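You operate a simulated robot arm through the tools that you are given. There is no shell and no other tool. Be economical: measure what you need, move in short steps, check, and stop when the job is done.

Carry out the task below with a simulated robot arm. There is one attempt and no reset: what you move stays moved.

JOB
Press the small brown book on the red one in the screw press.
Fine: pull the tray out, lay it on, tray in again, then screw down; stop with the needle in the green, never the red.

It is judged by the outcome, as a careful person would: the job done as asked, and still so three seconds after it is handed in. It fails if anything else is knocked over, pushed out of place, dropped, spilled or broken.

ROBOT AND FRAMES
A 7-joint arm with a three-finger gripper on a trunk, on a base that drives. Base frame: it is fixed to the floor where the robot stands at the start and does not move with it; the origin is under the middle of the robot, x ahead of it, y to its left, z up. Lengths are in mm, angles in degrees, forces in N, time in s.
With the tool pointing down near the work surface it reaches from about 100 to 860 mm from the robot's upright axis, wherever it stands. Its first joint turns from -166.0 to 166.0 degrees. Places, roughly: beige wooden board (20x19x2 cm) [800, -600, 300]; brown wooden board (20x19x2 cm) [800, -800, 300]; orange press tray [900, -100, 800]; press pad [900, -100, 800]; press plate [900, -100, 900]; red wheel [900, -100, 1000]; small black book [1500, -3000, 750]. Payload 2.69 kg.
The TCP is the grasp point between the finger pads, 29 mm short of the fingertips. In the tool frame z runs along the fingers and y along their closing line. The gripper opens to 120 mm. The gripper's body begins 78 mm behind the TCP.
Orientation is that of the tool frame in the base frame, as a unit quaternion [w, x, y, z]. With the fingers straight down and closing along the base's y, the tool's x points along the base's -x, its y along +y and its z along -z.

CONTROLS
- The arm moves only by the tool drive_tool. Its argument "deltas" is one flat list of numbers, 7 for each row, row after row: the turn, a rotation vector about the base's x, y, z in degrees, then the shift along the base's x, y, z in mm, then the opening, from 0 (shut) to 1 (fully open). In form: [wx, wy, wz, x, y, z, jaw, wx, wy, wz, x, y, z, jaw, ...]. A call has 1 to 12 rows; each row shifts and turns the commanded pose from where the row before left it. Each row takes 0.2 s and may step no farther than 50 mm and 8.6 degrees from the row before; otherwise, or with a gripper value out of range, the whole call is refused. A pose out of reach is approached as far as the arm can. The call stops where the force on the tool passes 40 N (or 10 N more than at its start, if that is more) or the arm is blocked; 0.2 s more then pass. The fingers move at their own pace and stop on an object; they squeeze with about 27 N. The grip force told is the motor's: it shows also when the fingers shut on nothing. Time passes only in rows, and 0.2 s behind the last, so rows that do not move let the fingers close. It gives the time, the measured TCP pose, the force on the tool (base axes), the opening and the grip force at its end, in the units of the frame above (readings bear some noise), with the torque about the TCP (base axes, N m) and any sound that the robot's microphone picked up.
- Cameras (640 x 400 px; columns grow to the right, rows downward): "scene" is now at [301.2, 142.7, 1403.7]; the picture's right is [-0.54, -0.84, 0.00], its down [-0.44, 0.28, -0.85] and it looks along [0.72, -0.46, -0.52] (base axes); focal length 214 px, centre (320, 200). "wrist" rides on the gripper at [63, 0, -104] in the tool frame; the picture's right is [0.00, 1.00, 0.00], its down [-0.83, 0.00, -0.56] and it looks along [-0.56, 0.00, 0.83] (tool axes); focal length 275 px, centre (320, 200). There is no depth. A picture from a camera that has moved, and an enlarged one, comes with that camera's place and axes in the base frame and with its lens. The place of the scene camera against the robot may be out by one fixed shift of up to 18 mm in any direction.
- grab_frame(camera): a new picture of that camera. No time passes.
- lift_body(by): slides the trunk up (or, below 0, down) by that many mm; the arm and the scene camera ride with it, the base frame stays. It gives what a move gives, with no picture.
- drive_base(legs): drives the robot by 1 to 6 legs, each [ahead, left, turn to the left] in mm, mm and degrees, along the robot's own axes; the way and the turn of a leg run together, so that a leg with both is an arc; at most 1500 mm and 180 degrees a leg. The arm and the cameras ride along, it lands a little off, and it stops where it bumps. It gives what a move gives.
- head_to(pan, tilt): turns the head with the scene camera to pan (to the left, within 143 degrees either way) and tilt (down, from -29 to 69), counted from straight ahead of the robot. It gives what a move gives.
- zoom(camera, box): a new picture of the part [left, top, right, bottom] of that camera's present view, enlarged. No time passes.
- job_done(): hands the job in; it is judged then, once.

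Work in short steps. Places have to be worked out from the pictures, the camera data and where the tool is seen: move nearer, look again, correct. Check each grasp and each placing, and mend what went wrong. You have 120 turns and 82 pictures in all, those below and enlarged ones among them. Open the gripper and draw the arm clear of the work before you hand the job in, unless the task says otherwise; then end with one line.

The tools are called after ">>>" as name(argument=value, ...) on one line, values as JSON. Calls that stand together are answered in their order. drive_tool: Moves the arm, as the interface text tells. Its arguments: {"type":"object","properties":{"deltas":{"type":"array"}},"required":["deltas"]} The other tools are called the same way: lift_body (by) slides the trunk up or down; drive_base (legs) drives the base; head_to (pan, tilt) turns the head that bears the scene camera; grab_frame (camera) takes a picture; zoom (camera, box) takes an enlarged picture of a part of a camera's view; job_done () hands the job in.

At the start:

```text
time: 0.0
position: [644.7, -281.2, 1339.3]
tool_rot: [0.0, -0.001, 1.0, 0.0]
wrist_force: [-0.2, 0.5, -0.3]
wrist_torque: [-0.01, 0.01, 0.03]
width: 119.9
grasp_force: 0.1
trunk travel left (down, up): [-375.0, 211.0]
robot x, y, heading: [0.7, 2.7, 0.2]
head pan, tilt: [-32.6, 31.5]
```

scene: 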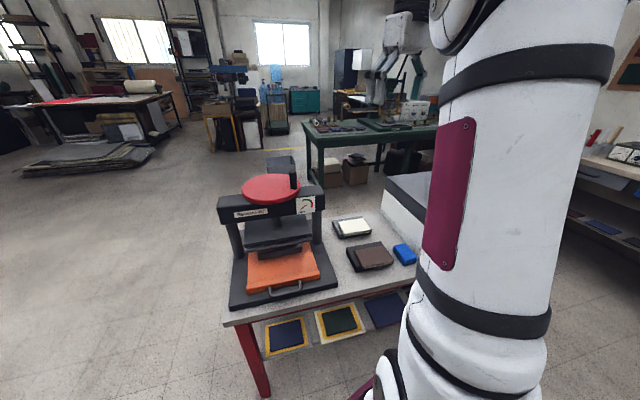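
wrist: 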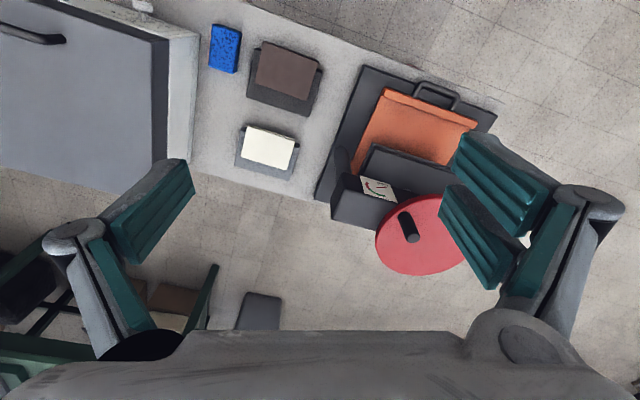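

I'll start by looking closer at the press and the objects beside it.

>>> zoom(camera="scene", box=[200, 140, 440, 360])

>>> zoom(camera="wrist", box=[180, 0, 520, 290])

```text
1.82 times, centred on (320, 250) of scene
camera zoom: at [301.2, 142.7, 1403.7], right [-0.54, -0.84, 0.0], down [-0.44, 0.28, -0.85], along [0.72, -0.46, -0.52], focal length 390 px, centre (320, 109)
```

zoom: 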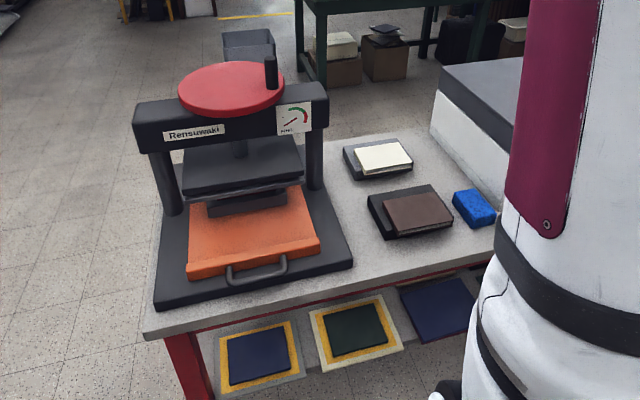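

```text
1.38 times, centred on (350, 145) of wrist
camera zoom: at [580.4, -282.6, 1444.7], right [0.0, 1.0, 0.0], down [0.83, 0.0, 0.56], along [0.56, 0.0, -0.83], focal length 380 px, centre (279, 276)
```

zoom: 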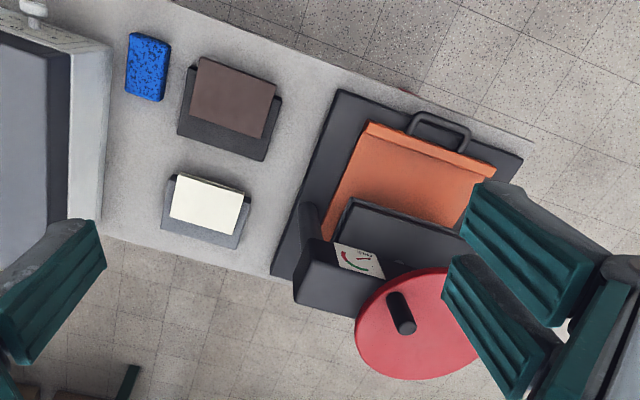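

The red book isn't visible yet; it may be on the tray under the press plate. I'll lower the trunk to get a flatter view into the press.

>>> lift_body(by=-300)

>>> head_to(pan=-20, tilt=25)

>>> grab_frame(camera="scene")

```text
time: 3.0
position: [644.7, -281.4, 1039.2]
tool_rot: [0.0, 0.0, 1.0, 0.0]
wrist_force: [0.2, 0.3, -0.2]
wrist_torque: [0.01, -0.02, 0.02]
width: 120.0
grasp_force: 0.1
trunk travel left (down, up): [-75.0, 511.0]
robot x, y, heading: [-3.6, -1.6, -0.1]
head pan, tilt: [-32.6, 31.5]
```

```text
time: 3.8
position: [645.1, -281.8, 1039.5]
tool_rot: [0.0, -0.001, 1.0, 0.0]
wrist_force: [0.3, 0.0, -0.4]
wrist_torque: [-0.02, -0.03, 0.02]
width: 120.2
grasp_force: 0.1
trunk travel left (down, up): [-75.0, 511.0]
robot x, y, heading: [-1.4, 1.3, -0.2]
head pan, tilt: [-20.0, 25.0]
```

```text
77 pictures are left
camera scene: at [392.5, 159.5, 1113.9], right [-0.34, -0.94, 0.0], down [-0.4, 0.14, -0.91], along [0.85, -0.31, -0.42], focal length 214 px, centre (320, 200)
```

scene: 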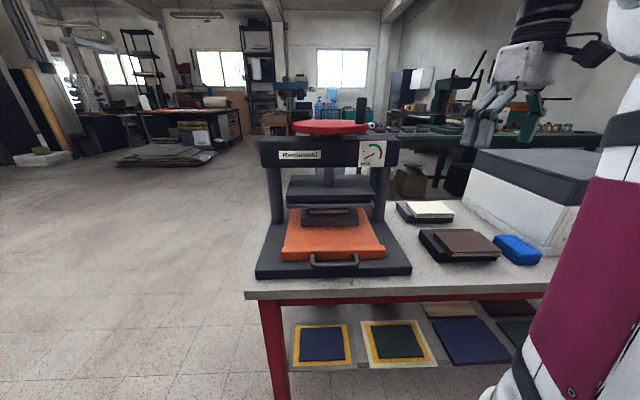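

>>> zoom(camera="scene", box=[250, 110, 410, 290])

>>> zoom(camera="scene", box=[390, 180, 560, 290])

```text
2.22 times, centred on (330, 200) of scene
camera zoom: at [392.5, 159.5, 1113.9], right [-0.34, -0.94, 0.0], down [-0.4, 0.14, -0.91], along [0.85, -0.31, -0.42], focal length 477 px, centre (298, 200)
```

zoom: 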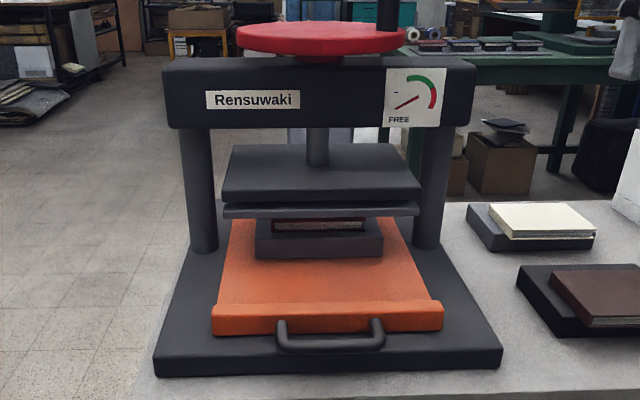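

```text
3.64 times, centred on (475, 235) of scene
camera zoom: at [392.5, 159.5, 1113.9], right [-0.34, -0.94, 0.0], down [-0.4, 0.14, -0.91], along [0.85, -0.31, -0.42], focal length 780 px, centre (-244, 73)
```

zoom: 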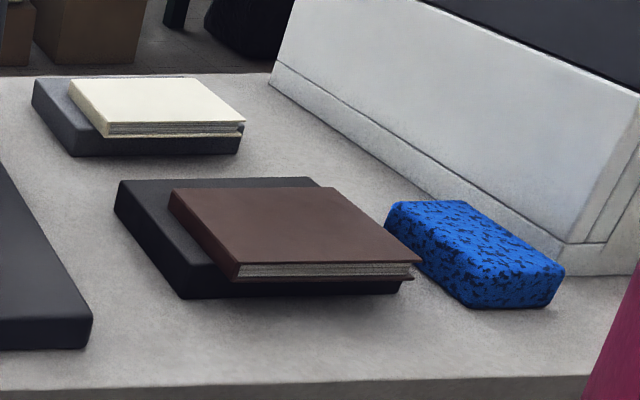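

The red book lies on the pad in the tray under the plate, and the brown book overhangs a dark block on the bench. Next, close-up views from the wrist.

>>> grab_frame(camera="wrist")

>>> head_to(pan=-40, tilt=35)

>>> grab_frame(camera="scene")

```text
74 pictures are left
camera wrist: at [580.5, -282.6, 1144.7], right [0.0, 1.0, 0.0], down [0.83, 0.0, 0.56], along [0.56, 0.0, -0.83], focal length 275 px, centre (320, 200)
```

wrist: 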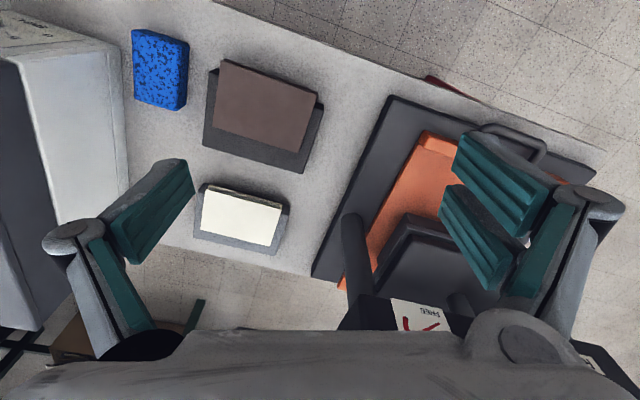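

```text
time: 4.6
position: [644.7, -281.6, 1038.4]
tool_rot: [0.0, 0.0, 1.0, -0.001]
wrist_force: [-0.2, -0.2, -1.1]
wrist_torque: [-0.02, 0.02, 0.0]
width: 120.0
grasp_force: 0.1
trunk travel left (down, up): [-75.0, 511.0]
robot x, y, heading: [5.1, 3.3, 0.0]
head pan, tilt: [-40.0, 35.0]
```

```text
73 pictures are left
camera scene: at [373.5, 134.5, 1098.2], right [-0.64, -0.77, 0.0], down [-0.44, 0.37, -0.82], along [0.63, -0.53, -0.57], focal length 214 px, centre (320, 200)
```

scene: 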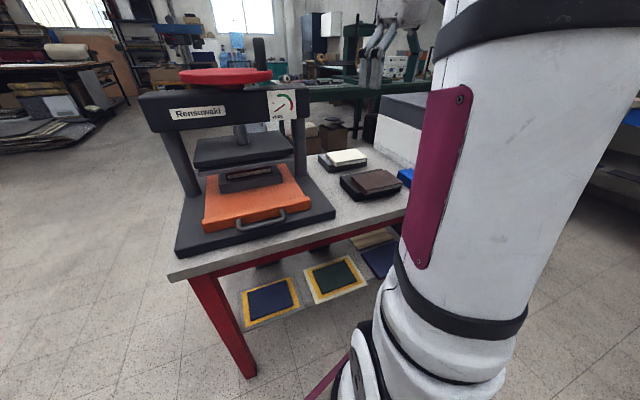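

Moving the wrist in closer to the brown book to measure it.

>>> drive_tool(deltas=[0, 0, 0, -40, -20, -20, 1, 0, 0, 0, -40, -20, -30, 1, 0, 0, 0, -20, -20, -40, 1, 0, 0, 0, 0, -10, -40, 1])

>>> grab_frame(camera="wrist")

```text
refused: row 2 steps farther than a row can; nothing moved
```

```text
72 pictures are left
camera wrist: at [580.4, -282.6, 1144.7], right [0.0, 1.0, 0.0], down [0.83, 0.0, 0.56], along [0.56, 0.0, -0.83], focal length 275 px, centre (320, 200)
```

wrist: 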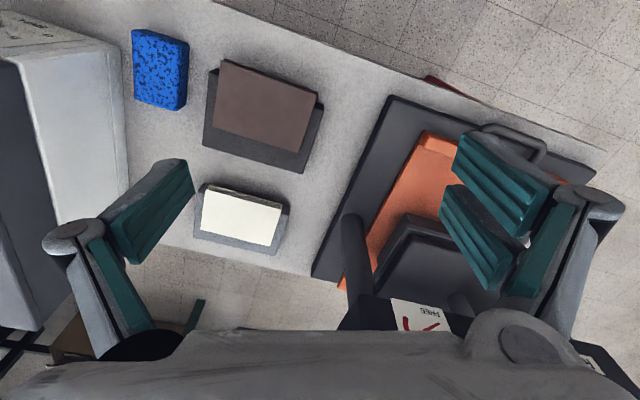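

A row was over 50 mm, so I'm repeating the move with smaller steps.

>>> drive_tool(deltas=[0, 0, 0, -30, -20, -20, 1, 0, 0, 0, -30, -20, -20, 1, 0, 0, 0, -30, -20, -20, 1, 0, 0, 0, -10, -10, -30, 1, 0, 0, 0, 0, 0, -40, 1])

>>> grab_frame(camera="wrist")

```text
time: 5.8
position: [543.2, -351.6, 910.4]
tool_rot: [0.0, 0.0, 1.0, 0.001]
wrist_force: [-0.6, -0.4, 0.0]
wrist_torque: [0.01, 0.0, 0.0]
width: 120.3
grasp_force: 0.0
trunk travel left (down, up): [-75.0, 511.0]
robot x, y, heading: [1.8, -1.0, 0.2]
head pan, tilt: [-40.0, 35.0]
```

```text
71 pictures are left
camera wrist: at [479.4, -352.7, 1013.8], right [0.0, 1.0, 0.0], down [0.83, 0.0, 0.56], along [0.56, 0.0, -0.83], focal length 275 px, centre (320, 200)
```

wrist: 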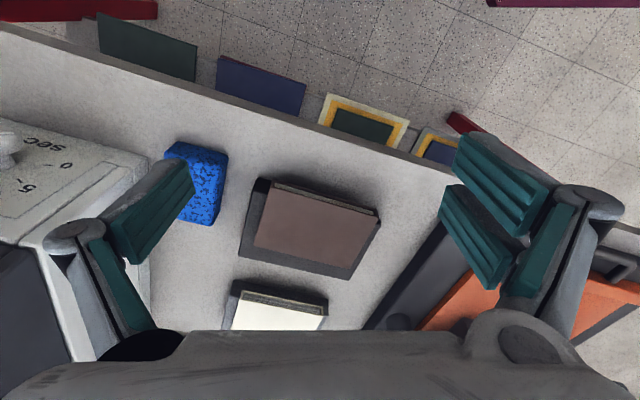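

Triangulation puts the book's top at z≈769, about 117×86 mm and yawed about 18° like the press, so it can be gripped from above across the 86 mm side. Next I'll rotate the tool in line with the press and look at the tray handle.

>>> drive_tool(deltas=[0, 0, 8, 10, 35, 10, 1, 0, 0, 8, 10, 35, 10, 1, 0, 0, 8, 10, 35, 10, 1, 0, 0, 8, 10, 35, 10, 1, 0, 0, 8, 15, 35, 0, 1, 0, 0, 8, 15, 35, 0, 1, 0, 0, 8, 15, 35, 0, 1, 0, 0, 8, 15, 35, 0, 1, 0, 0, 8, 20, 25, 0, 1])

>>> grab_frame(camera="wrist")

```text
time: 7.8
position: [664.1, -46.3, 950.8]
tool_rot: [0.0, -0.588, 0.809, 0.0]
wrist_force: [0.0, 0.2, 0.8]
wrist_torque: [0.02, 0.02, -0.02]
width: 119.8
grasp_force: 0.2
trunk travel left (down, up): [-75.0, 511.0]
robot x, y, heading: [1.5, -1.0, 0.0]
head pan, tilt: [-40.0, 35.0]
```

```text
70 pictures are left
camera wrist: at [644.4, -107.4, 1054.5], right [-0.95, 0.3, 0.0], down [0.25, 0.79, 0.56], along [0.17, 0.53, -0.83], focal length 275 px, centre (320, 200)
```

wrist: 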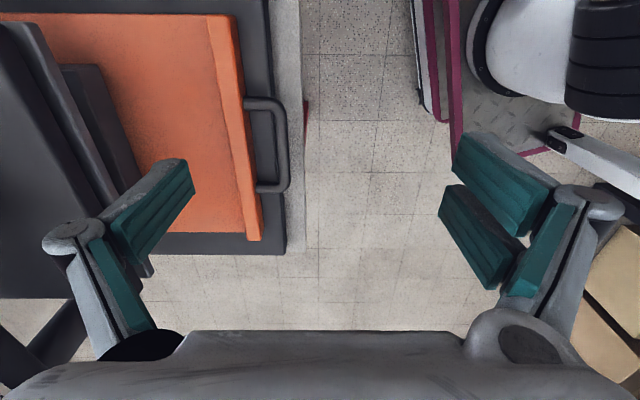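

The handle bar is at about (718, -7) and the tool is aligned with the press within 2°. I'll part-close the gripper, move above the bar and look again.

>>> drive_tool(deltas=[0, 0, 0, 27, 20, -30, 0.27, 0, 0, 0, 27, 20, -30, 0.27, 0, 0, 0, 0, 0, -40, 0.27, 0, 0, 0, 0, 0, 0, 0.27])

>>> grab_frame(camera="wrist")

```text
time: 8.8
position: [718.7, -5.4, 848.8]
tool_rot: [0.0, -0.588, 0.809, 0.0]
wrist_force: [-0.1, 0.6, -0.4]
wrist_torque: [-0.02, -0.01, 0.01]
width: 32.4
grasp_force: 0.1
trunk travel left (down, up): [-75.0, 511.0]
robot x, y, heading: [-0.2, 1.1, -0.2]
head pan, tilt: [-40.0, 35.0]
```

```text
69 pictures are left
camera wrist: at [697.4, -66.8, 953.9], right [-0.95, 0.3, 0.0], down [0.25, 0.79, 0.56], along [0.17, 0.53, -0.83], focal length 275 px, centre (320, 200)
```

wrist: 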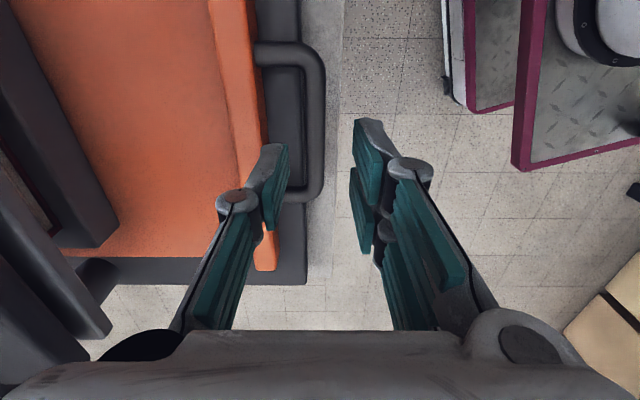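

The bar is centred between the fingers to within about 2 mm, with room for the rear finger before the lip. Lowering gradually around the bar.

>>> drive_tool(deltas=[0, 0, 0, -2, -8, -20, 0.27, 0, 0, 0, 0, 0, -20, 0.27, 0, 0, 0, 0, 0, -12, 0.27, 0, 0, 0, 0, 0, -10, 0.27])

>>> grab_frame(camera="wrist")

>>> grab_frame(camera="scene")

```text
time: 9.8
position: [716.5, -14.0, 787.2]
tool_rot: [0.0, -0.588, 0.809, 0.0]
wrist_force: [-0.1, -0.6, 0.0]
wrist_torque: [0.01, 0.0, -0.02]
width: 32.4
grasp_force: 0.1
trunk travel left (down, up): [-75.0, 511.0]
robot x, y, heading: [1.2, 3.5, 0.1]
head pan, tilt: [-40.0, 35.0]
```

```text
68 pictures are left
camera wrist: at [695.9, -75.3, 892.2], right [-0.95, 0.3, 0.0], down [0.25, 0.79, 0.56], along [0.17, 0.53, -0.83], focal length 275 px, centre (320, 200)
```

wrist: 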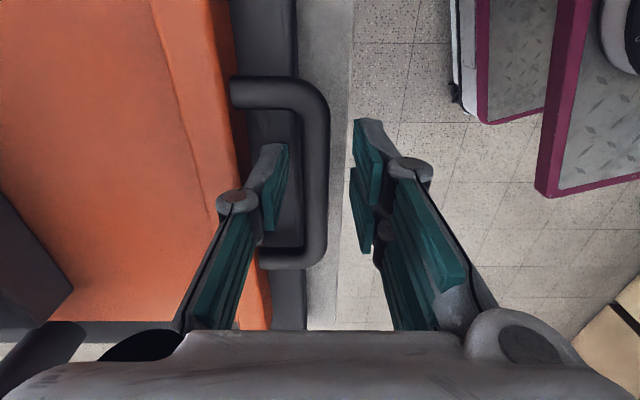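

```text
67 pictures are left
camera scene: at [373.4, 134.5, 1098.1], right [-0.64, -0.77, 0.0], down [-0.44, 0.37, -0.82], along [0.63, -0.53, -0.57], focal length 214 px, centre (320, 200)
```

scene: 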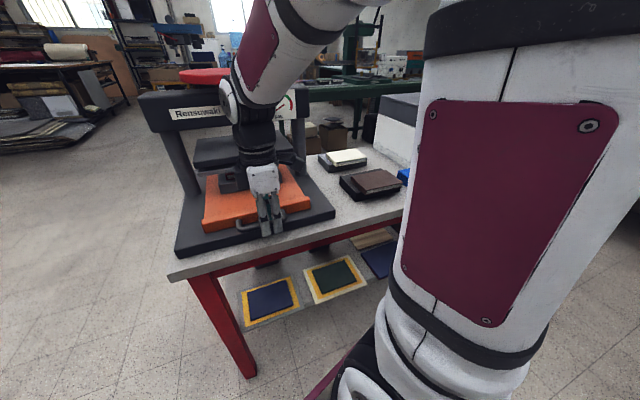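

The bar now looks to be at z≈775 between the fingers, so I'm closing on it.

>>> drive_tool(deltas=[0, 0, 0, 0, -2, -5, 0.27, 0, 0, 0, 0, 0, 0, 0, 0, 0, 0, 0, 0, 0, 0, 0, 0, 0, 0, 0, 0, 0])

>>> grab_frame(camera="wrist")

```text
time: 10.8
position: [716.4, -16.2, 781.3]
tool_rot: [0.0, -0.587, 0.81, 0.0]
wrist_force: [1.4, 0.5, 1.0]
wrist_torque: [0.31, -0.1, -0.1]
width: 13.2
grasp_force: 39.6
trunk travel left (down, up): [-75.0, 511.0]
robot x, y, heading: [0.2, 1.8, -0.3]
head pan, tilt: [-40.0, 35.0]
```

```text
66 pictures are left
camera wrist: at [696.1, -77.3, 887.3], right [-0.95, 0.3, 0.0], down [0.25, 0.79, 0.56], along [0.17, 0.53, -0.83], focal length 275 px, centre (320, 200)
```

wrist: 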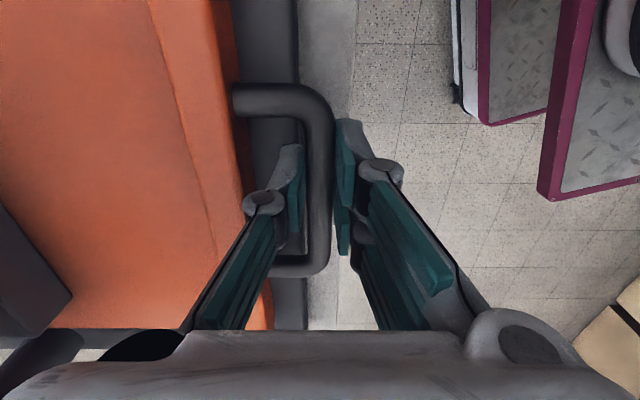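

The handle is gripped (13 mm bar, 40 N). Pulling the tray out slowly along the press axis.

>>> drive_tool(deltas=[0, 0, 0, -9.5, 3.1, 0, 0, 0, 0, 0, -14.2, 4.7, 0, 0, 0, 0, 0, -14.2, 4.7, 0, 0, 0, 0, 0, -14.2, 4.7, 0, 0])

>>> grab_frame(camera="scene")

```text
time: 11.8
position: [663.8, 0.1, 782.1]
tool_rot: [-0.001, -0.588, 0.809, 0.001]
wrist_force: [-0.7, -4.3, -4.7]
wrist_torque: [0.75, -0.23, -0.1]
width: 13.1
grasp_force: 39.9
trunk travel left (down, up): [-75.0, 511.0]
robot x, y, heading: [2.8, -1.1, 0.1]
head pan, tilt: [-40.0, 35.0]
```

```text
65 pictures are left
camera scene: at [373.5, 134.3, 1098.1], right [-0.64, -0.77, 0.0], down [-0.44, 0.37, -0.82], along [0.63, -0.53, -0.57], focal length 214 px, centre (320, 200)
```

scene: 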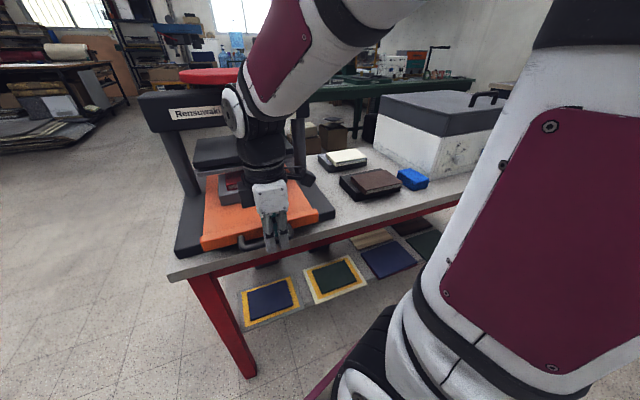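

The tray slides easily and the red book is coming out, so I'll continue.

>>> drive_tool(deltas=[0, 0, 0, -14.2, 4.7, 0, 0, 0, 0, 0, -14.2, 4.7, 0, 0, 0, 0, 0, -14.2, 4.7, 0, 0, 0, 0, 0, -14.2, 4.7, 0, 0, 0, 0, 0, -14.2, 4.7, 0, 0])

>>> head_to(pan=-20, tilt=32)

>>> grab_frame(camera="scene")

```text
time: 13.0
position: [593.2, 23.8, 783.3]
tool_rot: [-0.002, -0.587, 0.809, 0.001]
wrist_force: [-3.5, -9.3, -12.9]
wrist_torque: [0.73, -0.18, 0.03]
width: 13.1
grasp_force: 39.8
trunk travel left (down, up): [-75.0, 511.0]
robot x, y, heading: [-4.5, -0.1, 0.1]
head pan, tilt: [-40.0, 35.0]
```

```text
time: 13.8
position: [592.3, 24.5, 781.9]
tool_rot: [-0.001, -0.588, 0.809, 0.001]
wrist_force: [-7.3, -12.7, -16.9]
wrist_torque: [-0.5, 0.27, -0.07]
width: 13.4
grasp_force: 39.7
trunk travel left (down, up): [-75.0, 511.0]
robot x, y, heading: [-1.4, 4.9, 0.1]
head pan, tilt: [-20.0, 32.0]
```

```text
64 pictures are left
camera scene: at [390.2, 160.1, 1102.7], right [-0.34, -0.94, 0.0], down [-0.5, 0.18, -0.85], along [0.8, -0.29, -0.53], focal length 214 px, centre (320, 200)
```

scene: 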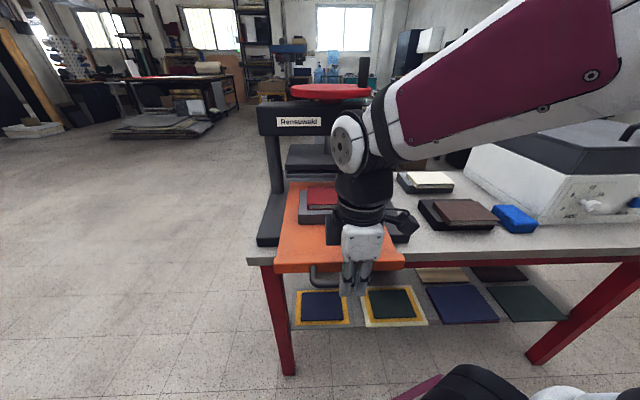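

Side and down loads are growing slightly. I'll check how far out the red book is.

>>> zoom(camera="scene", box=[240, 130, 420, 300])

>>> grab_frame(camera="wrist")

```text
2.35 times, centred on (330, 215) of scene
camera zoom: at [390.2, 160.1, 1102.7], right [-0.34, -0.94, 0.0], down [-0.5, 0.18, -0.85], along [0.8, -0.29, -0.53], focal length 505 px, centre (296, 165)
```

zoom: 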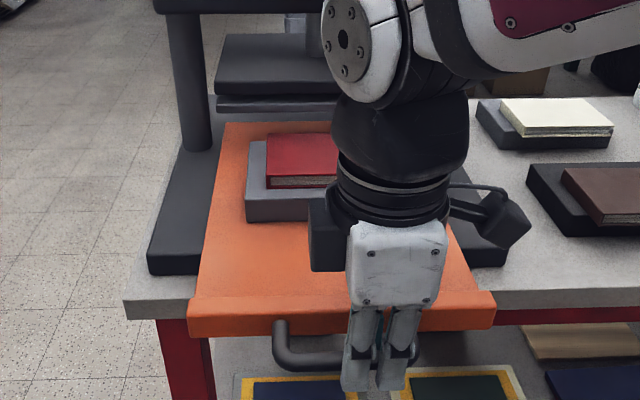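

```text
62 pictures are left
camera wrist: at [572.9, -36.9, 887.4], right [-0.95, 0.3, 0.0], down [0.25, 0.79, 0.55], along [0.17, 0.53, -0.83], focal length 275 px, centre (320, 200)
```

wrist: 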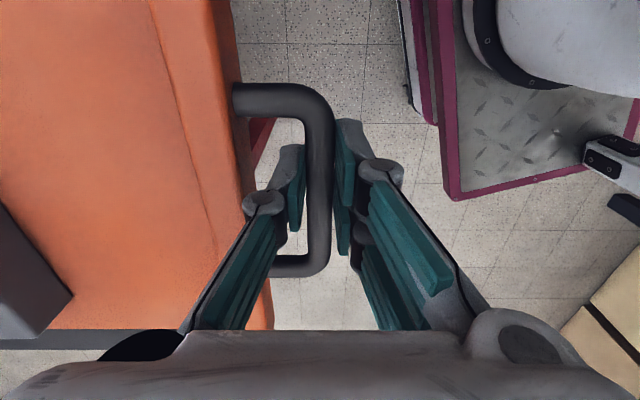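

The red book just clears the plate. I'll loosen the grip briefly to see that the tray holds itself and to relieve the side load, before pulling any further.

>>> drive_tool(deltas=[0, 0, 0, 0, 0, 0, 0.16, 0, 0, 0, 0, 0, 0, 0.16, 0, 0, 0, 0, 0, 0, 0.16])

>>> grab_frame(camera="wrist")

```text
time: 14.6
position: [593.3, 25.4, 782.2]
tool_rot: [0.0, -0.588, 0.809, 0.0]
wrist_force: [0.9, 0.1, 0.6]
wrist_torque: [-0.01, -0.04, -0.03]
width: 19.1
grasp_force: 0.0
trunk travel left (down, up): [-75.0, 511.0]
robot x, y, heading: [-0.6, -1.1, -0.2]
head pan, tilt: [-20.0, 32.0]
```

```text
61 pictures are left
camera wrist: at [573.2, -36.2, 887.9], right [-0.95, 0.3, 0.0], down [0.25, 0.79, 0.56], along [0.17, 0.53, -0.83], focal length 275 px, centre (320, 200)
```

wrist: 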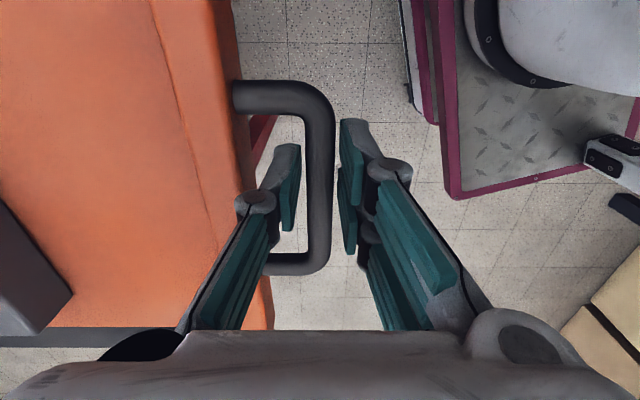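

The tray stays level, so I'll regrip and pull a bit further for gripper clearance.

>>> drive_tool(deltas=[0, 0, 0, 0, 0, 0, 0, 0, 0, 0, 0, 0, 0, 0, 0, 0, 0, -9.5, 3, 0, 0, 0, 0, 0, -9.5, 3, 0, 0, 0, 0, 0, -9.5, 3, 0, 0, 0, 0, 0, -9.5, 3, 0, 0])

>>> grab_frame(camera="scene")

```text
time: 16.0
position: [556.3, 36.8, 782.3]
tool_rot: [0.001, -0.587, 0.809, 0.001]
wrist_force: [6.1, 12.2, 2.8]
wrist_torque: [0.43, -0.16, -0.08]
width: 13.3
grasp_force: 39.6
trunk travel left (down, up): [-75.0, 511.0]
robot x, y, heading: [-0.4, -1.1, 0.2]
head pan, tilt: [-20.0, 32.0]
```

```text
60 pictures are left
camera scene: at [390.2, 160.9, 1102.7], right [-0.34, -0.94, 0.0], down [-0.5, 0.18, -0.85], along [0.8, -0.29, -0.53], focal length 214 px, centre (320, 200)
```

scene: 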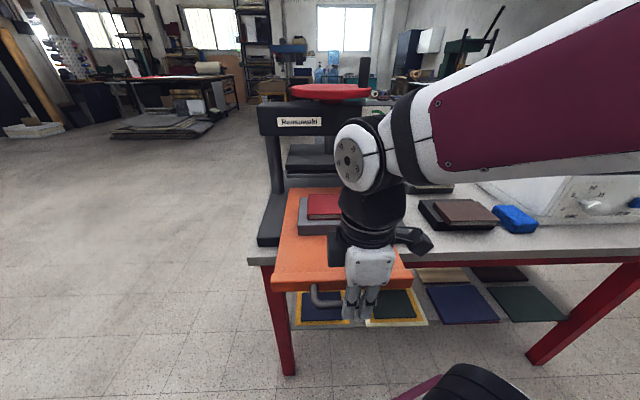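

The tray is 168 mm out. I'll release the handle, back straight up and inspect the red book from above.

>>> drive_tool(deltas=[0, 0, 0, 0, 0, 0, 0.27, 0, 0, 0, 0, 0, 0, 0.27, 0, 0, 0, 0, 0, 30, 0.27, 0, 0, 0, 0, 0, 40, 0.27, 0, 0, 0, 0, 0, 50, 0.3, 0, 0, 0, 30, -30, 20, 0.5, 0, 0, 0, 40, -30, 0, 0.7, 0, 0, 0, 40, -20, 0, 0.7])

>>> grab_frame(camera="wrist")

>>> grab_frame(camera="scene")

```text
time: 17.8
position: [664.9, -43.9, 924.2]
tool_rot: [0.0, -0.588, 0.809, -0.001]
wrist_force: [-0.5, -0.6, 0.0]
wrist_torque: [0.0, 0.0, 0.0]
width: 84.1
grasp_force: 0.1
trunk travel left (down, up): [-75.0, 511.0]
robot x, y, heading: [4.3, 3.8, -0.1]
head pan, tilt: [-20.0, 32.0]
```

```text
59 pictures are left
camera wrist: at [645.0, -105.1, 1028.4], right [-0.95, 0.3, 0.0], down [0.25, 0.79, 0.56], along [0.17, 0.53, -0.83], focal length 275 px, centre (320, 200)
```

wrist: 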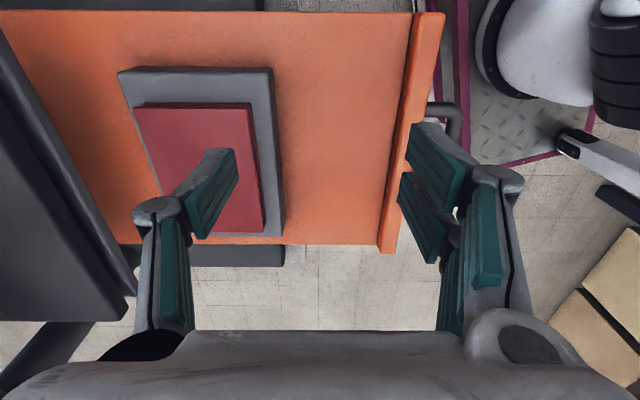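

```text
58 pictures are left
camera scene: at [389.9, 160.5, 1102.8], right [-0.34, -0.94, 0.0], down [-0.5, 0.18, -0.85], along [0.8, -0.29, -0.53], focal length 214 px, centre (320, 200)
```

scene: 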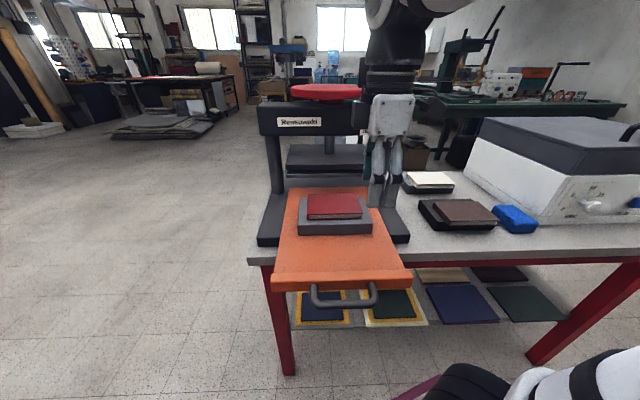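

>>> zoom(camera="scene", box=[240, 110, 420, 310])

>>> zoom(camera="scene", box=[400, 160, 520, 250])

>>> zoom(camera="wrist", box=[0, 40, 300, 300])

```text
2.00 times, centred on (330, 210) of scene
camera zoom: at [389.9, 160.5, 1102.8], right [-0.34, -0.94, 0.0], down [-0.5, 0.18, -0.85], along [0.8, -0.29, -0.53], focal length 429 px, centre (300, 180)
```

zoom: 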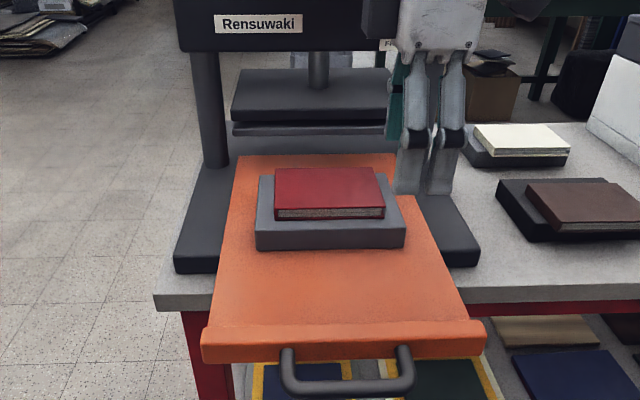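

```text
4.44 times, centred on (460, 205) of scene
camera zoom: at [389.9, 160.5, 1102.8], right [-0.34, -0.94, 0.0], down [-0.5, 0.18, -0.85], along [0.8, -0.29, -0.53], focal length 953 px, centre (-302, 178)
```

zoom: 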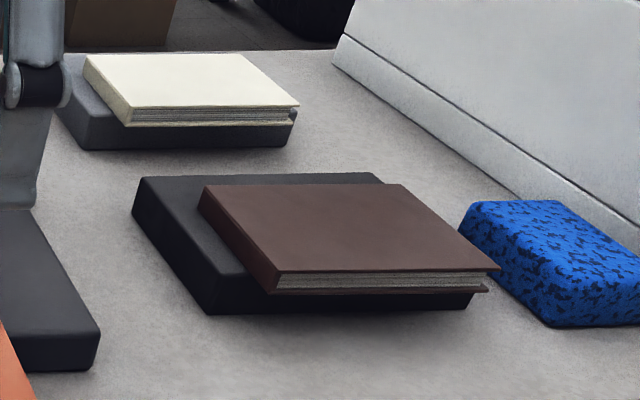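

```text
1.54 times, centred on (150, 170) of wrist
camera zoom: at [645.0, -105.1, 1028.4], right [-0.95, 0.3, 0.0], down [0.25, 0.79, 0.56], along [0.17, 0.53, -0.83], focal length 424 px, centre (582, 246)
```

zoom: 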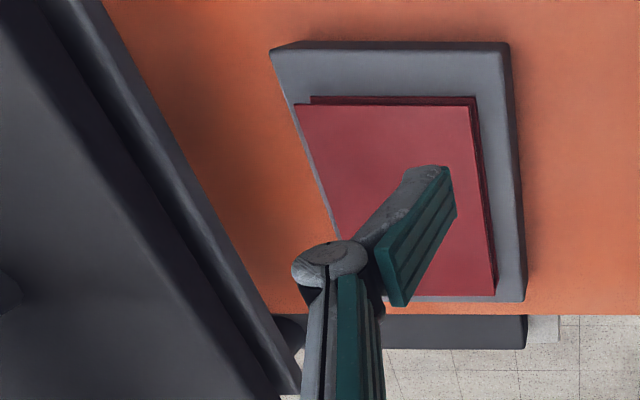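

The red book is about 122×88 mm with its top at z≈812, centred near (778, -20). The plate's underside is at ≈842, and the brown book is about 15 mm thick, so it should fit. Now moving over the brown book.

>>> drive_tool(deltas=[0, 0, 0, 0, -45, 0, 1, 0, 0, 0, 0, -45, 0, 1, 0, 0, 0, 0, -45, 0, 1, 0, 0, 0, 0, -45, 0, 1, 0, 0, 0, 6, -45, -10, 1, 0, 0, 0, 6, -45, -20, 1, 0, 0, 0, 10, -43, -20, 1, 0, 0, 0, 0, 0, -34, 1])

>>> grab_frame(camera="wrist")

```text
time: 19.6
position: [687.4, -357.5, 837.8]
tool_rot: [-0.001, -0.587, 0.809, 0.0]
wrist_force: [0.4, 0.0, 0.4]
wrist_torque: [-0.02, -0.03, 0.0]
width: 119.7
grasp_force: 0.0
trunk travel left (down, up): [-75.0, 511.0]
robot x, y, heading: [2.4, 1.7, 0.1]
head pan, tilt: [-20.0, 32.0]
```

```text
54 pictures are left
camera wrist: at [667.0, -418.5, 942.2], right [-0.95, 0.3, 0.0], down [0.25, 0.79, 0.56], along [0.17, 0.53, -0.83], focal length 275 px, centre (320, 200)
```

wrist: 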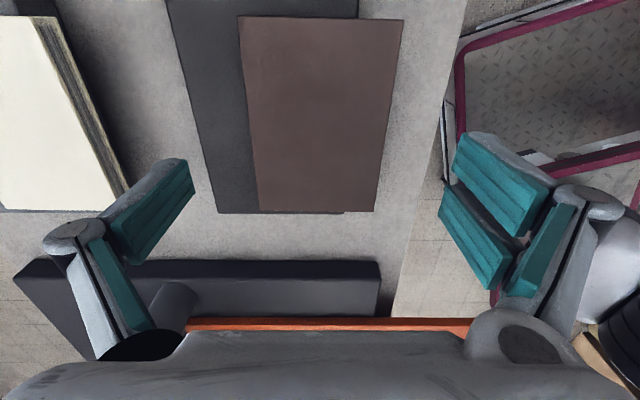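

The book is centred under the gripper. Descending so the fingertips stop just above the supporting block, then closing.

>>> drive_tool(deltas=[0, 0, 0, 0, 0, -25, 1, 0, 0, 0, 0, 0, -15, 1, 0, 0, 0, 0, 0, -10, 1])

>>> grab_frame(camera="wrist")

>>> zoom(camera="scene", box=[380, 130, 540, 250])

```text
time: 20.4
position: [687.2, -356.5, 788.7]
tool_rot: [0.001, -0.588, 0.809, 0.0]
wrist_force: [0.5, 0.5, -0.3]
wrist_torque: [0.02, 0.03, -0.02]
width: 119.7
grasp_force: 0.1
trunk travel left (down, up): [-75.0, 511.0]
robot x, y, heading: [-1.0, 0.1, 0.2]
head pan, tilt: [-20.0, 32.0]
```

```text
53 pictures are left
camera wrist: at [666.5, -418.1, 892.8], right [-0.95, 0.3, 0.0], down [0.25, 0.79, 0.56], along [0.17, 0.53, -0.83], focal length 275 px, centre (320, 200)
```

wrist: 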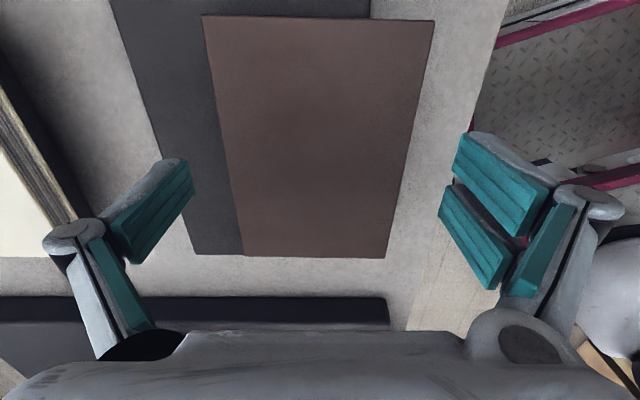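

```text
3.33 times, centred on (460, 190) of scene
camera zoom: at [390.1, 160.4, 1102.8], right [-0.34, -0.94, 0.0], down [-0.5, 0.18, -0.85], along [0.8, -0.29, -0.53], focal length 715 px, centre (-147, 233)
```

zoom: 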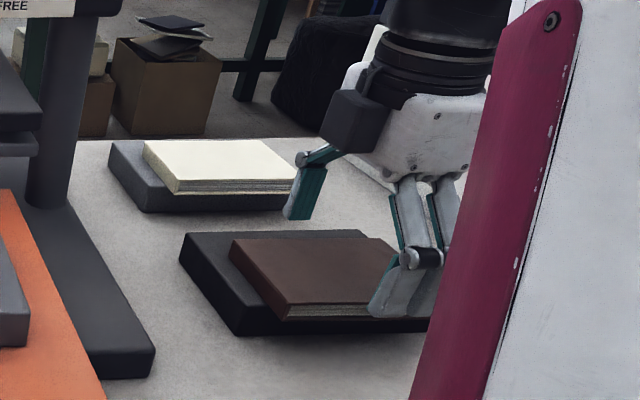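

No contact so far. I'll lower 3 mm more and close on the book.

>>> drive_tool(deltas=[0, 0, 0, 0, 0, -3, 1, 0, 0, 0, 0, 0, 0, 0.8, 0, 0, 0, 0, 0, 0, 0, 0, 0, 0, 0, 0, 0, 0, 0, 0, 0, 0, 0, 0, 0])

>>> grab_frame(camera="wrist")

>>> zoom(camera="scene", box=[380, 130, 540, 250])

```text
time: 21.6
position: [688.2, -357.0, 785.3]
tool_rot: [0.0, -0.589, 0.808, 0.0]
wrist_force: [0.7, -0.3, 3.6]
wrist_torque: [0.04, 0.03, -0.06]
width: 87.9
grasp_force: 27.1
trunk travel left (down, up): [-75.0, 511.0]
robot x, y, heading: [-3.1, -2.4, -0.0]
head pan, tilt: [-20.0, 32.0]
```

```text
51 pictures are left
camera wrist: at [666.8, -417.8, 890.6], right [-0.95, 0.3, 0.0], down [0.25, 0.79, 0.56], along [0.17, 0.53, -0.83], focal length 275 px, centre (320, 200)
```

wrist: 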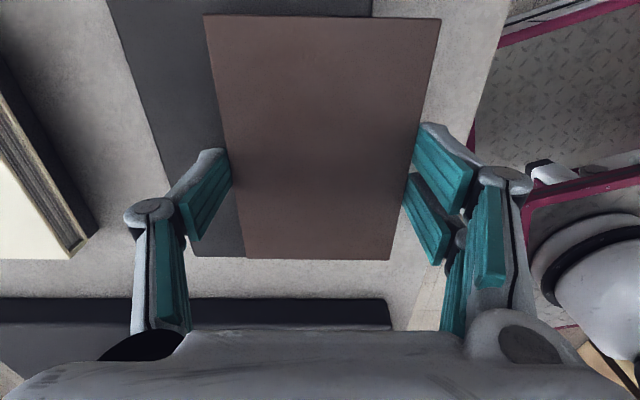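

```text
3.33 times, centred on (460, 190) of scene
camera zoom: at [390.1, 160.5, 1102.8], right [-0.34, -0.94, 0.0], down [-0.5, 0.18, -0.85], along [0.8, -0.29, -0.53], focal length 715 px, centre (-147, 233)
```

zoom: 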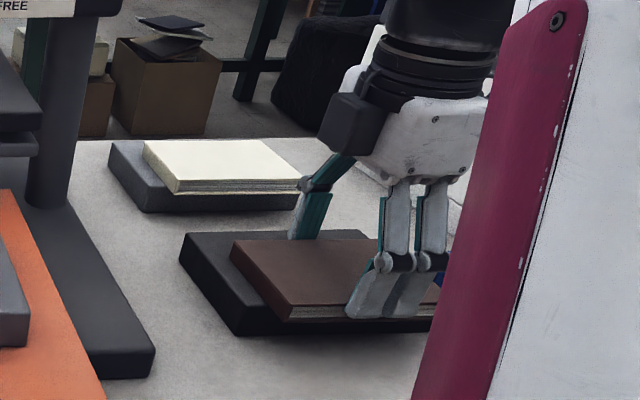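

Gripped at 88 mm with 27 N. Lifting gently to check the hold.

>>> drive_tool(deltas=[0, 0, 0, 0, 0, 8, 0, 0, 0, 0, 0, 0, 15, 0, 0, 0, 0, 0, 0, 30, 0])

>>> zoom(camera="scene", box=[380, 130, 540, 250])

```text
time: 22.4
position: [687.1, -356.6, 840.1]
tool_rot: [0.0, -0.588, 0.809, -0.001]
wrist_force: [0.1, 0.3, -1.5]
wrist_torque: [-0.01, 0.03, -0.02]
width: 87.7
grasp_force: 27.1
trunk travel left (down, up): [-75.0, 511.0]
robot x, y, heading: [3.8, -0.5, -0.3]
head pan, tilt: [-20.0, 32.0]
```

```text
3.33 times, centred on (460, 190) of scene
camera zoom: at [390.2, 160.4, 1102.7], right [-0.34, -0.94, 0.0], down [-0.5, 0.18, -0.85], along [0.8, -0.29, -0.53], focal length 715 px, centre (-147, 233)
```

zoom: 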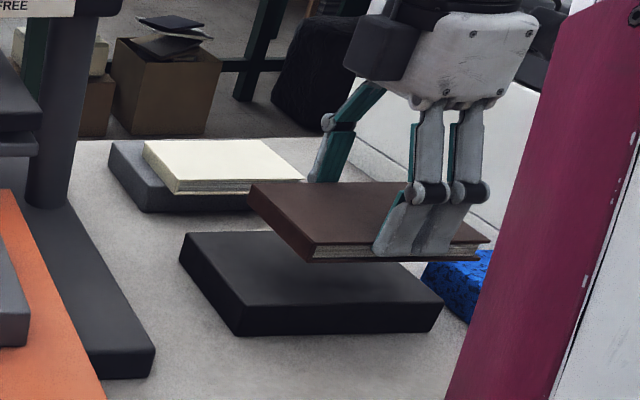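

The hold is level and firm. Carrying it high over to the tray, staying in front of the press.

>>> drive_tool(deltas=[0, 0, 0, 0, 0, 40, 0, 0, 0, 0, 0, 20, 40, 0, 0, 0, 0, 0, 45, 0, 0, 0, 0, 0, 0, 45, 0, 0, 0, 0, 0, 0, 45, 0, 0, 0, 0, 0, 0, 45, 0, 0, 0, 0, 0, 0, 45, 0, 0, 0, 0, 0, 0, 45, 0, 0, 0, 0, 0, 0, 45, 0, 0])

>>> drive_tool(deltas=[0, 0, 0, 30, 1, 0, 0, 0, 0, 0, 30, 1, 0, 0, 0, 0, 0, 28, 0, 0, 0, 0, 0, 0, 0, 0, 0, 0])

>>> grab_frame(camera="wrist")

>>> grab_frame(camera="scene")

```text
time: 24.4
position: [687.3, -22.0, 919.1]
tool_rot: [0.0, -0.587, 0.81, 0.0]
wrist_force: [0.2, 0.3, -1.5]
wrist_torque: [0.0, -0.02, 0.0]
width: 87.6
grasp_force: 26.8
trunk travel left (down, up): [-75.0, 511.0]
robot x, y, heading: [1.5, 3.3, -0.2]
head pan, tilt: [-20.0, 32.0]
```

```text
time: 25.4
position: [775.9, -20.1, 918.4]
tool_rot: [0.001, -0.588, 0.809, 0.0]
wrist_force: [0.1, 0.7, -1.3]
wrist_torque: [0.0, -0.01, 0.0]
width: 87.7
grasp_force: 27.0
trunk travel left (down, up): [-75.0, 511.0]
robot x, y, heading: [-1.8, -1.6, 0.2]
head pan, tilt: [-20.0, 32.0]
```

```text
48 pictures are left
camera wrist: at [754.8, -81.0, 1023.6], right [-0.95, 0.3, 0.0], down [0.25, 0.79, 0.56], along [0.17, 0.53, -0.83], focal length 275 px, centre (320, 200)
```

wrist: 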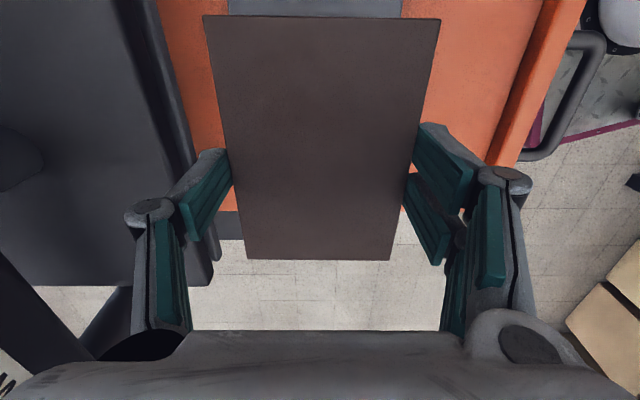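

```text
47 pictures are left
camera scene: at [390.1, 160.5, 1102.8], right [-0.34, -0.94, 0.0], down [-0.5, 0.18, -0.85], along [0.8, -0.29, -0.53], focal length 214 px, centre (320, 200)
```

scene: 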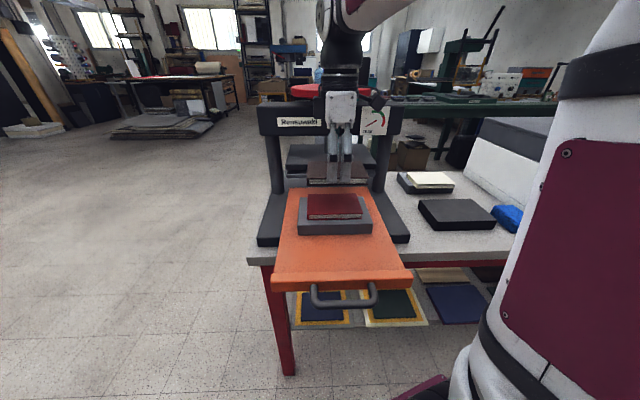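

Descending partway to compare the held book with the red one.

>>> drive_tool(deltas=[0, 0, 0, 0, 0, -25, 0, 0, 0, 0, 0, 0, -22, 0])

>>> zoom(camera="scene", box=[260, 130, 410, 250])

>>> grab_frame(camera="wrist")

```text
time: 26.0
position: [775.9, -20.4, 872.8]
tool_rot: [0.0, -0.588, 0.809, 0.0]
wrist_force: [0.9, 0.7, -1.2]
wrist_torque: [-0.02, -0.02, 0.02]
width: 87.8
grasp_force: 27.3
trunk travel left (down, up): [-75.0, 511.0]
robot x, y, heading: [-2.1, 5.7, 0.1]
head pan, tilt: [-20.0, 32.0]
```

```text
3.33 times, centred on (335, 190) of scene
camera zoom: at [390.1, 160.5, 1102.8], right [-0.34, -0.94, 0.0], down [-0.5, 0.18, -0.85], along [0.8, -0.29, -0.53], focal length 715 px, centre (270, 233)
```

zoom: 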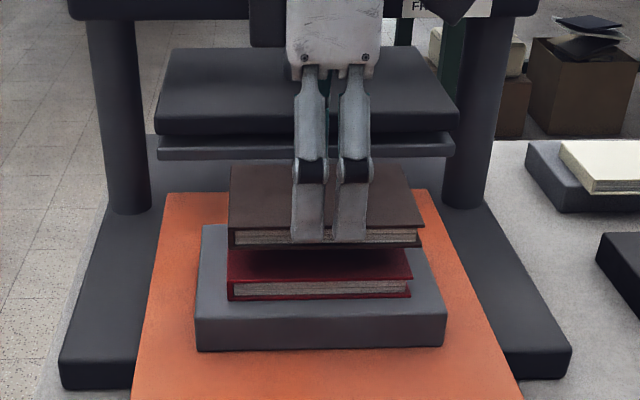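

```text
45 pictures are left
camera wrist: at [755.2, -81.1, 976.7], right [-0.95, 0.3, 0.0], down [0.25, 0.79, 0.56], along [0.17, 0.53, -0.83], focal length 275 px, centre (320, 200)
```

wrist: 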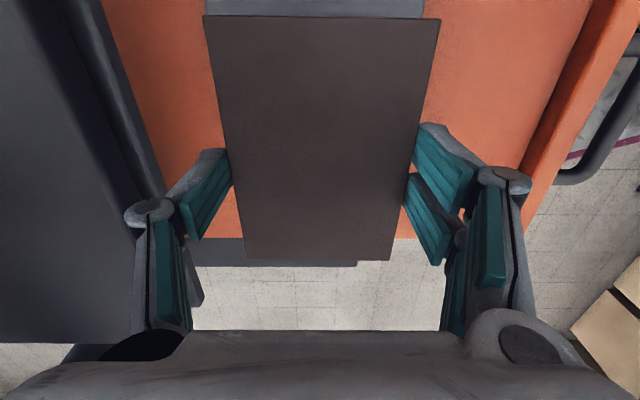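

The books line up within a few millimetres. I'll make a small correction and lower further.

>>> drive_tool(deltas=[0, 0, 0, 2, 3, -8, 0, 0, 0, 0, 0, 0, -6, 0, 0, 0, 0, 0, 0, -4, 0])

>>> zoom(camera="scene", box=[280, 160, 380, 240])

```text
time: 26.8
position: [778.1, -16.1, 853.1]
tool_rot: [0.0, -0.588, 0.809, -0.001]
wrist_force: [0.3, -0.9, -1.7]
wrist_torque: [0.01, 0.0, -0.01]
width: 87.7
grasp_force: 27.7
trunk travel left (down, up): [-75.0, 511.0]
robot x, y, heading: [-0.6, -1.2, -0.3]
head pan, tilt: [-20.0, 32.0]
```

```text
5.00 times, centred on (330, 200) of scene
camera zoom: at [390.2, 160.5, 1102.8], right [-0.34, -0.94, 0.0], down [-0.5, 0.18, -0.85], along [0.8, -0.29, -0.53], focal length 1072 px, centre (270, 200)
```

zoom: 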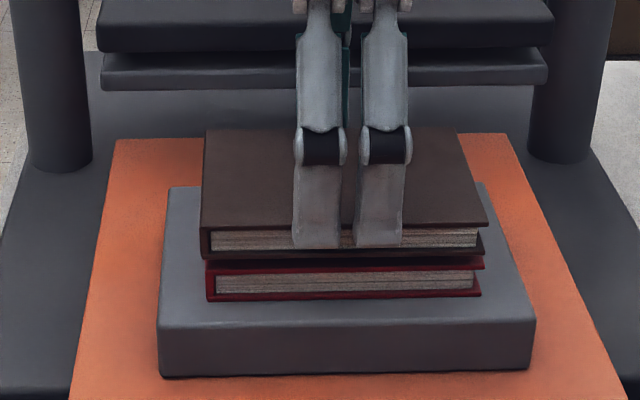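

Very close now: a gap of about 3 mm, with the edges matching. Lowering in 1 mm steps until contact.

>>> drive_tool(deltas=[0, 0, 0, 0, -1.5, -1.5, 0, 0, 0, 0, 0, 0, -1, 0, 0, 0, 0, 0, 0, -1, 0])

>>> zoom(camera="scene", box=[280, 160, 380, 240])

```text
time: 27.6
position: [778.0, -18.4, 850.5]
tool_rot: [0.0, -0.587, 0.809, 0.0]
wrist_force: [0.0, 0.6, -1.7]
wrist_torque: [-0.04, 0.03, -0.01]
width: 87.6
grasp_force: 27.2
trunk travel left (down, up): [-75.0, 511.0]
robot x, y, heading: [1.3, -1.1, -0.0]
head pan, tilt: [-20.0, 32.0]
```

```text
5.00 times, centred on (330, 200) of scene
camera zoom: at [390.2, 160.5, 1102.8], right [-0.34, -0.94, 0.0], down [-0.5, 0.18, -0.85], along [0.8, -0.29, -0.53], focal length 1072 px, centre (270, 200)
```

zoom: 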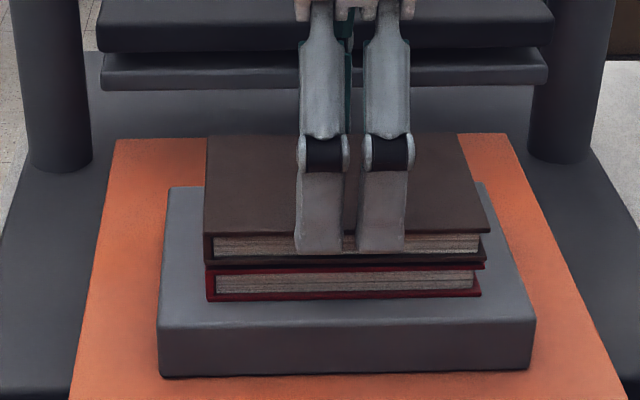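

Still hanging free (-1.7 N). Continuing down in small steps.

>>> drive_tool(deltas=[0, 0, 0, 0, 0, -1, 0, 0, 0, 0, 0, 0, -1, 0, 0, 0, 0, 0, 0, 0, 0])

```text
time: 28.4
position: [778.5, -18.3, 848.1]
tool_rot: [-0.001, -0.588, 0.809, 0.0]
wrist_force: [-0.6, -0.5, -1.3]
wrist_torque: [0.02, 0.0, -0.03]
width: 87.8
grasp_force: 27.0
trunk travel left (down, up): [-75.0, 511.0]
robot x, y, heading: [-1.1, 2.3, -0.2]
head pan, tilt: [-20.0, 32.0]
```

>>> drive_tool(deltas=[0, 0, 0, 0, 0, -1, 0, 0, 0, 0, 0, 0, -1, 0, 0, 0, 0, 0, 0, 0, 0])

>>> zoom(camera="scene", box=[280, 160, 380, 240])

```text
time: 29.2
position: [777.8, -19.2, 845.9]
tool_rot: [0.0, -0.587, 0.809, 0.0]
wrist_force: [-0.6, -0.2, 2.6]
wrist_torque: [-0.13, 0.12, -0.03]
width: 87.7
grasp_force: 26.8
trunk travel left (down, up): [-75.0, 511.0]
robot x, y, heading: [1.5, 3.8, 0.4]
head pan, tilt: [-20.0, 32.0]
```

```text
5.00 times, centred on (330, 200) of scene
camera zoom: at [390.1, 160.5, 1102.8], right [-0.34, -0.94, 0.0], down [-0.5, 0.18, -0.85], along [0.8, -0.29, -0.53], focal length 1072 px, centre (270, 200)
```

zoom: 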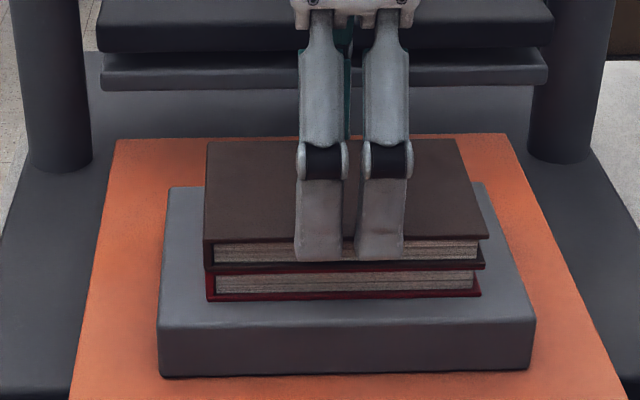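

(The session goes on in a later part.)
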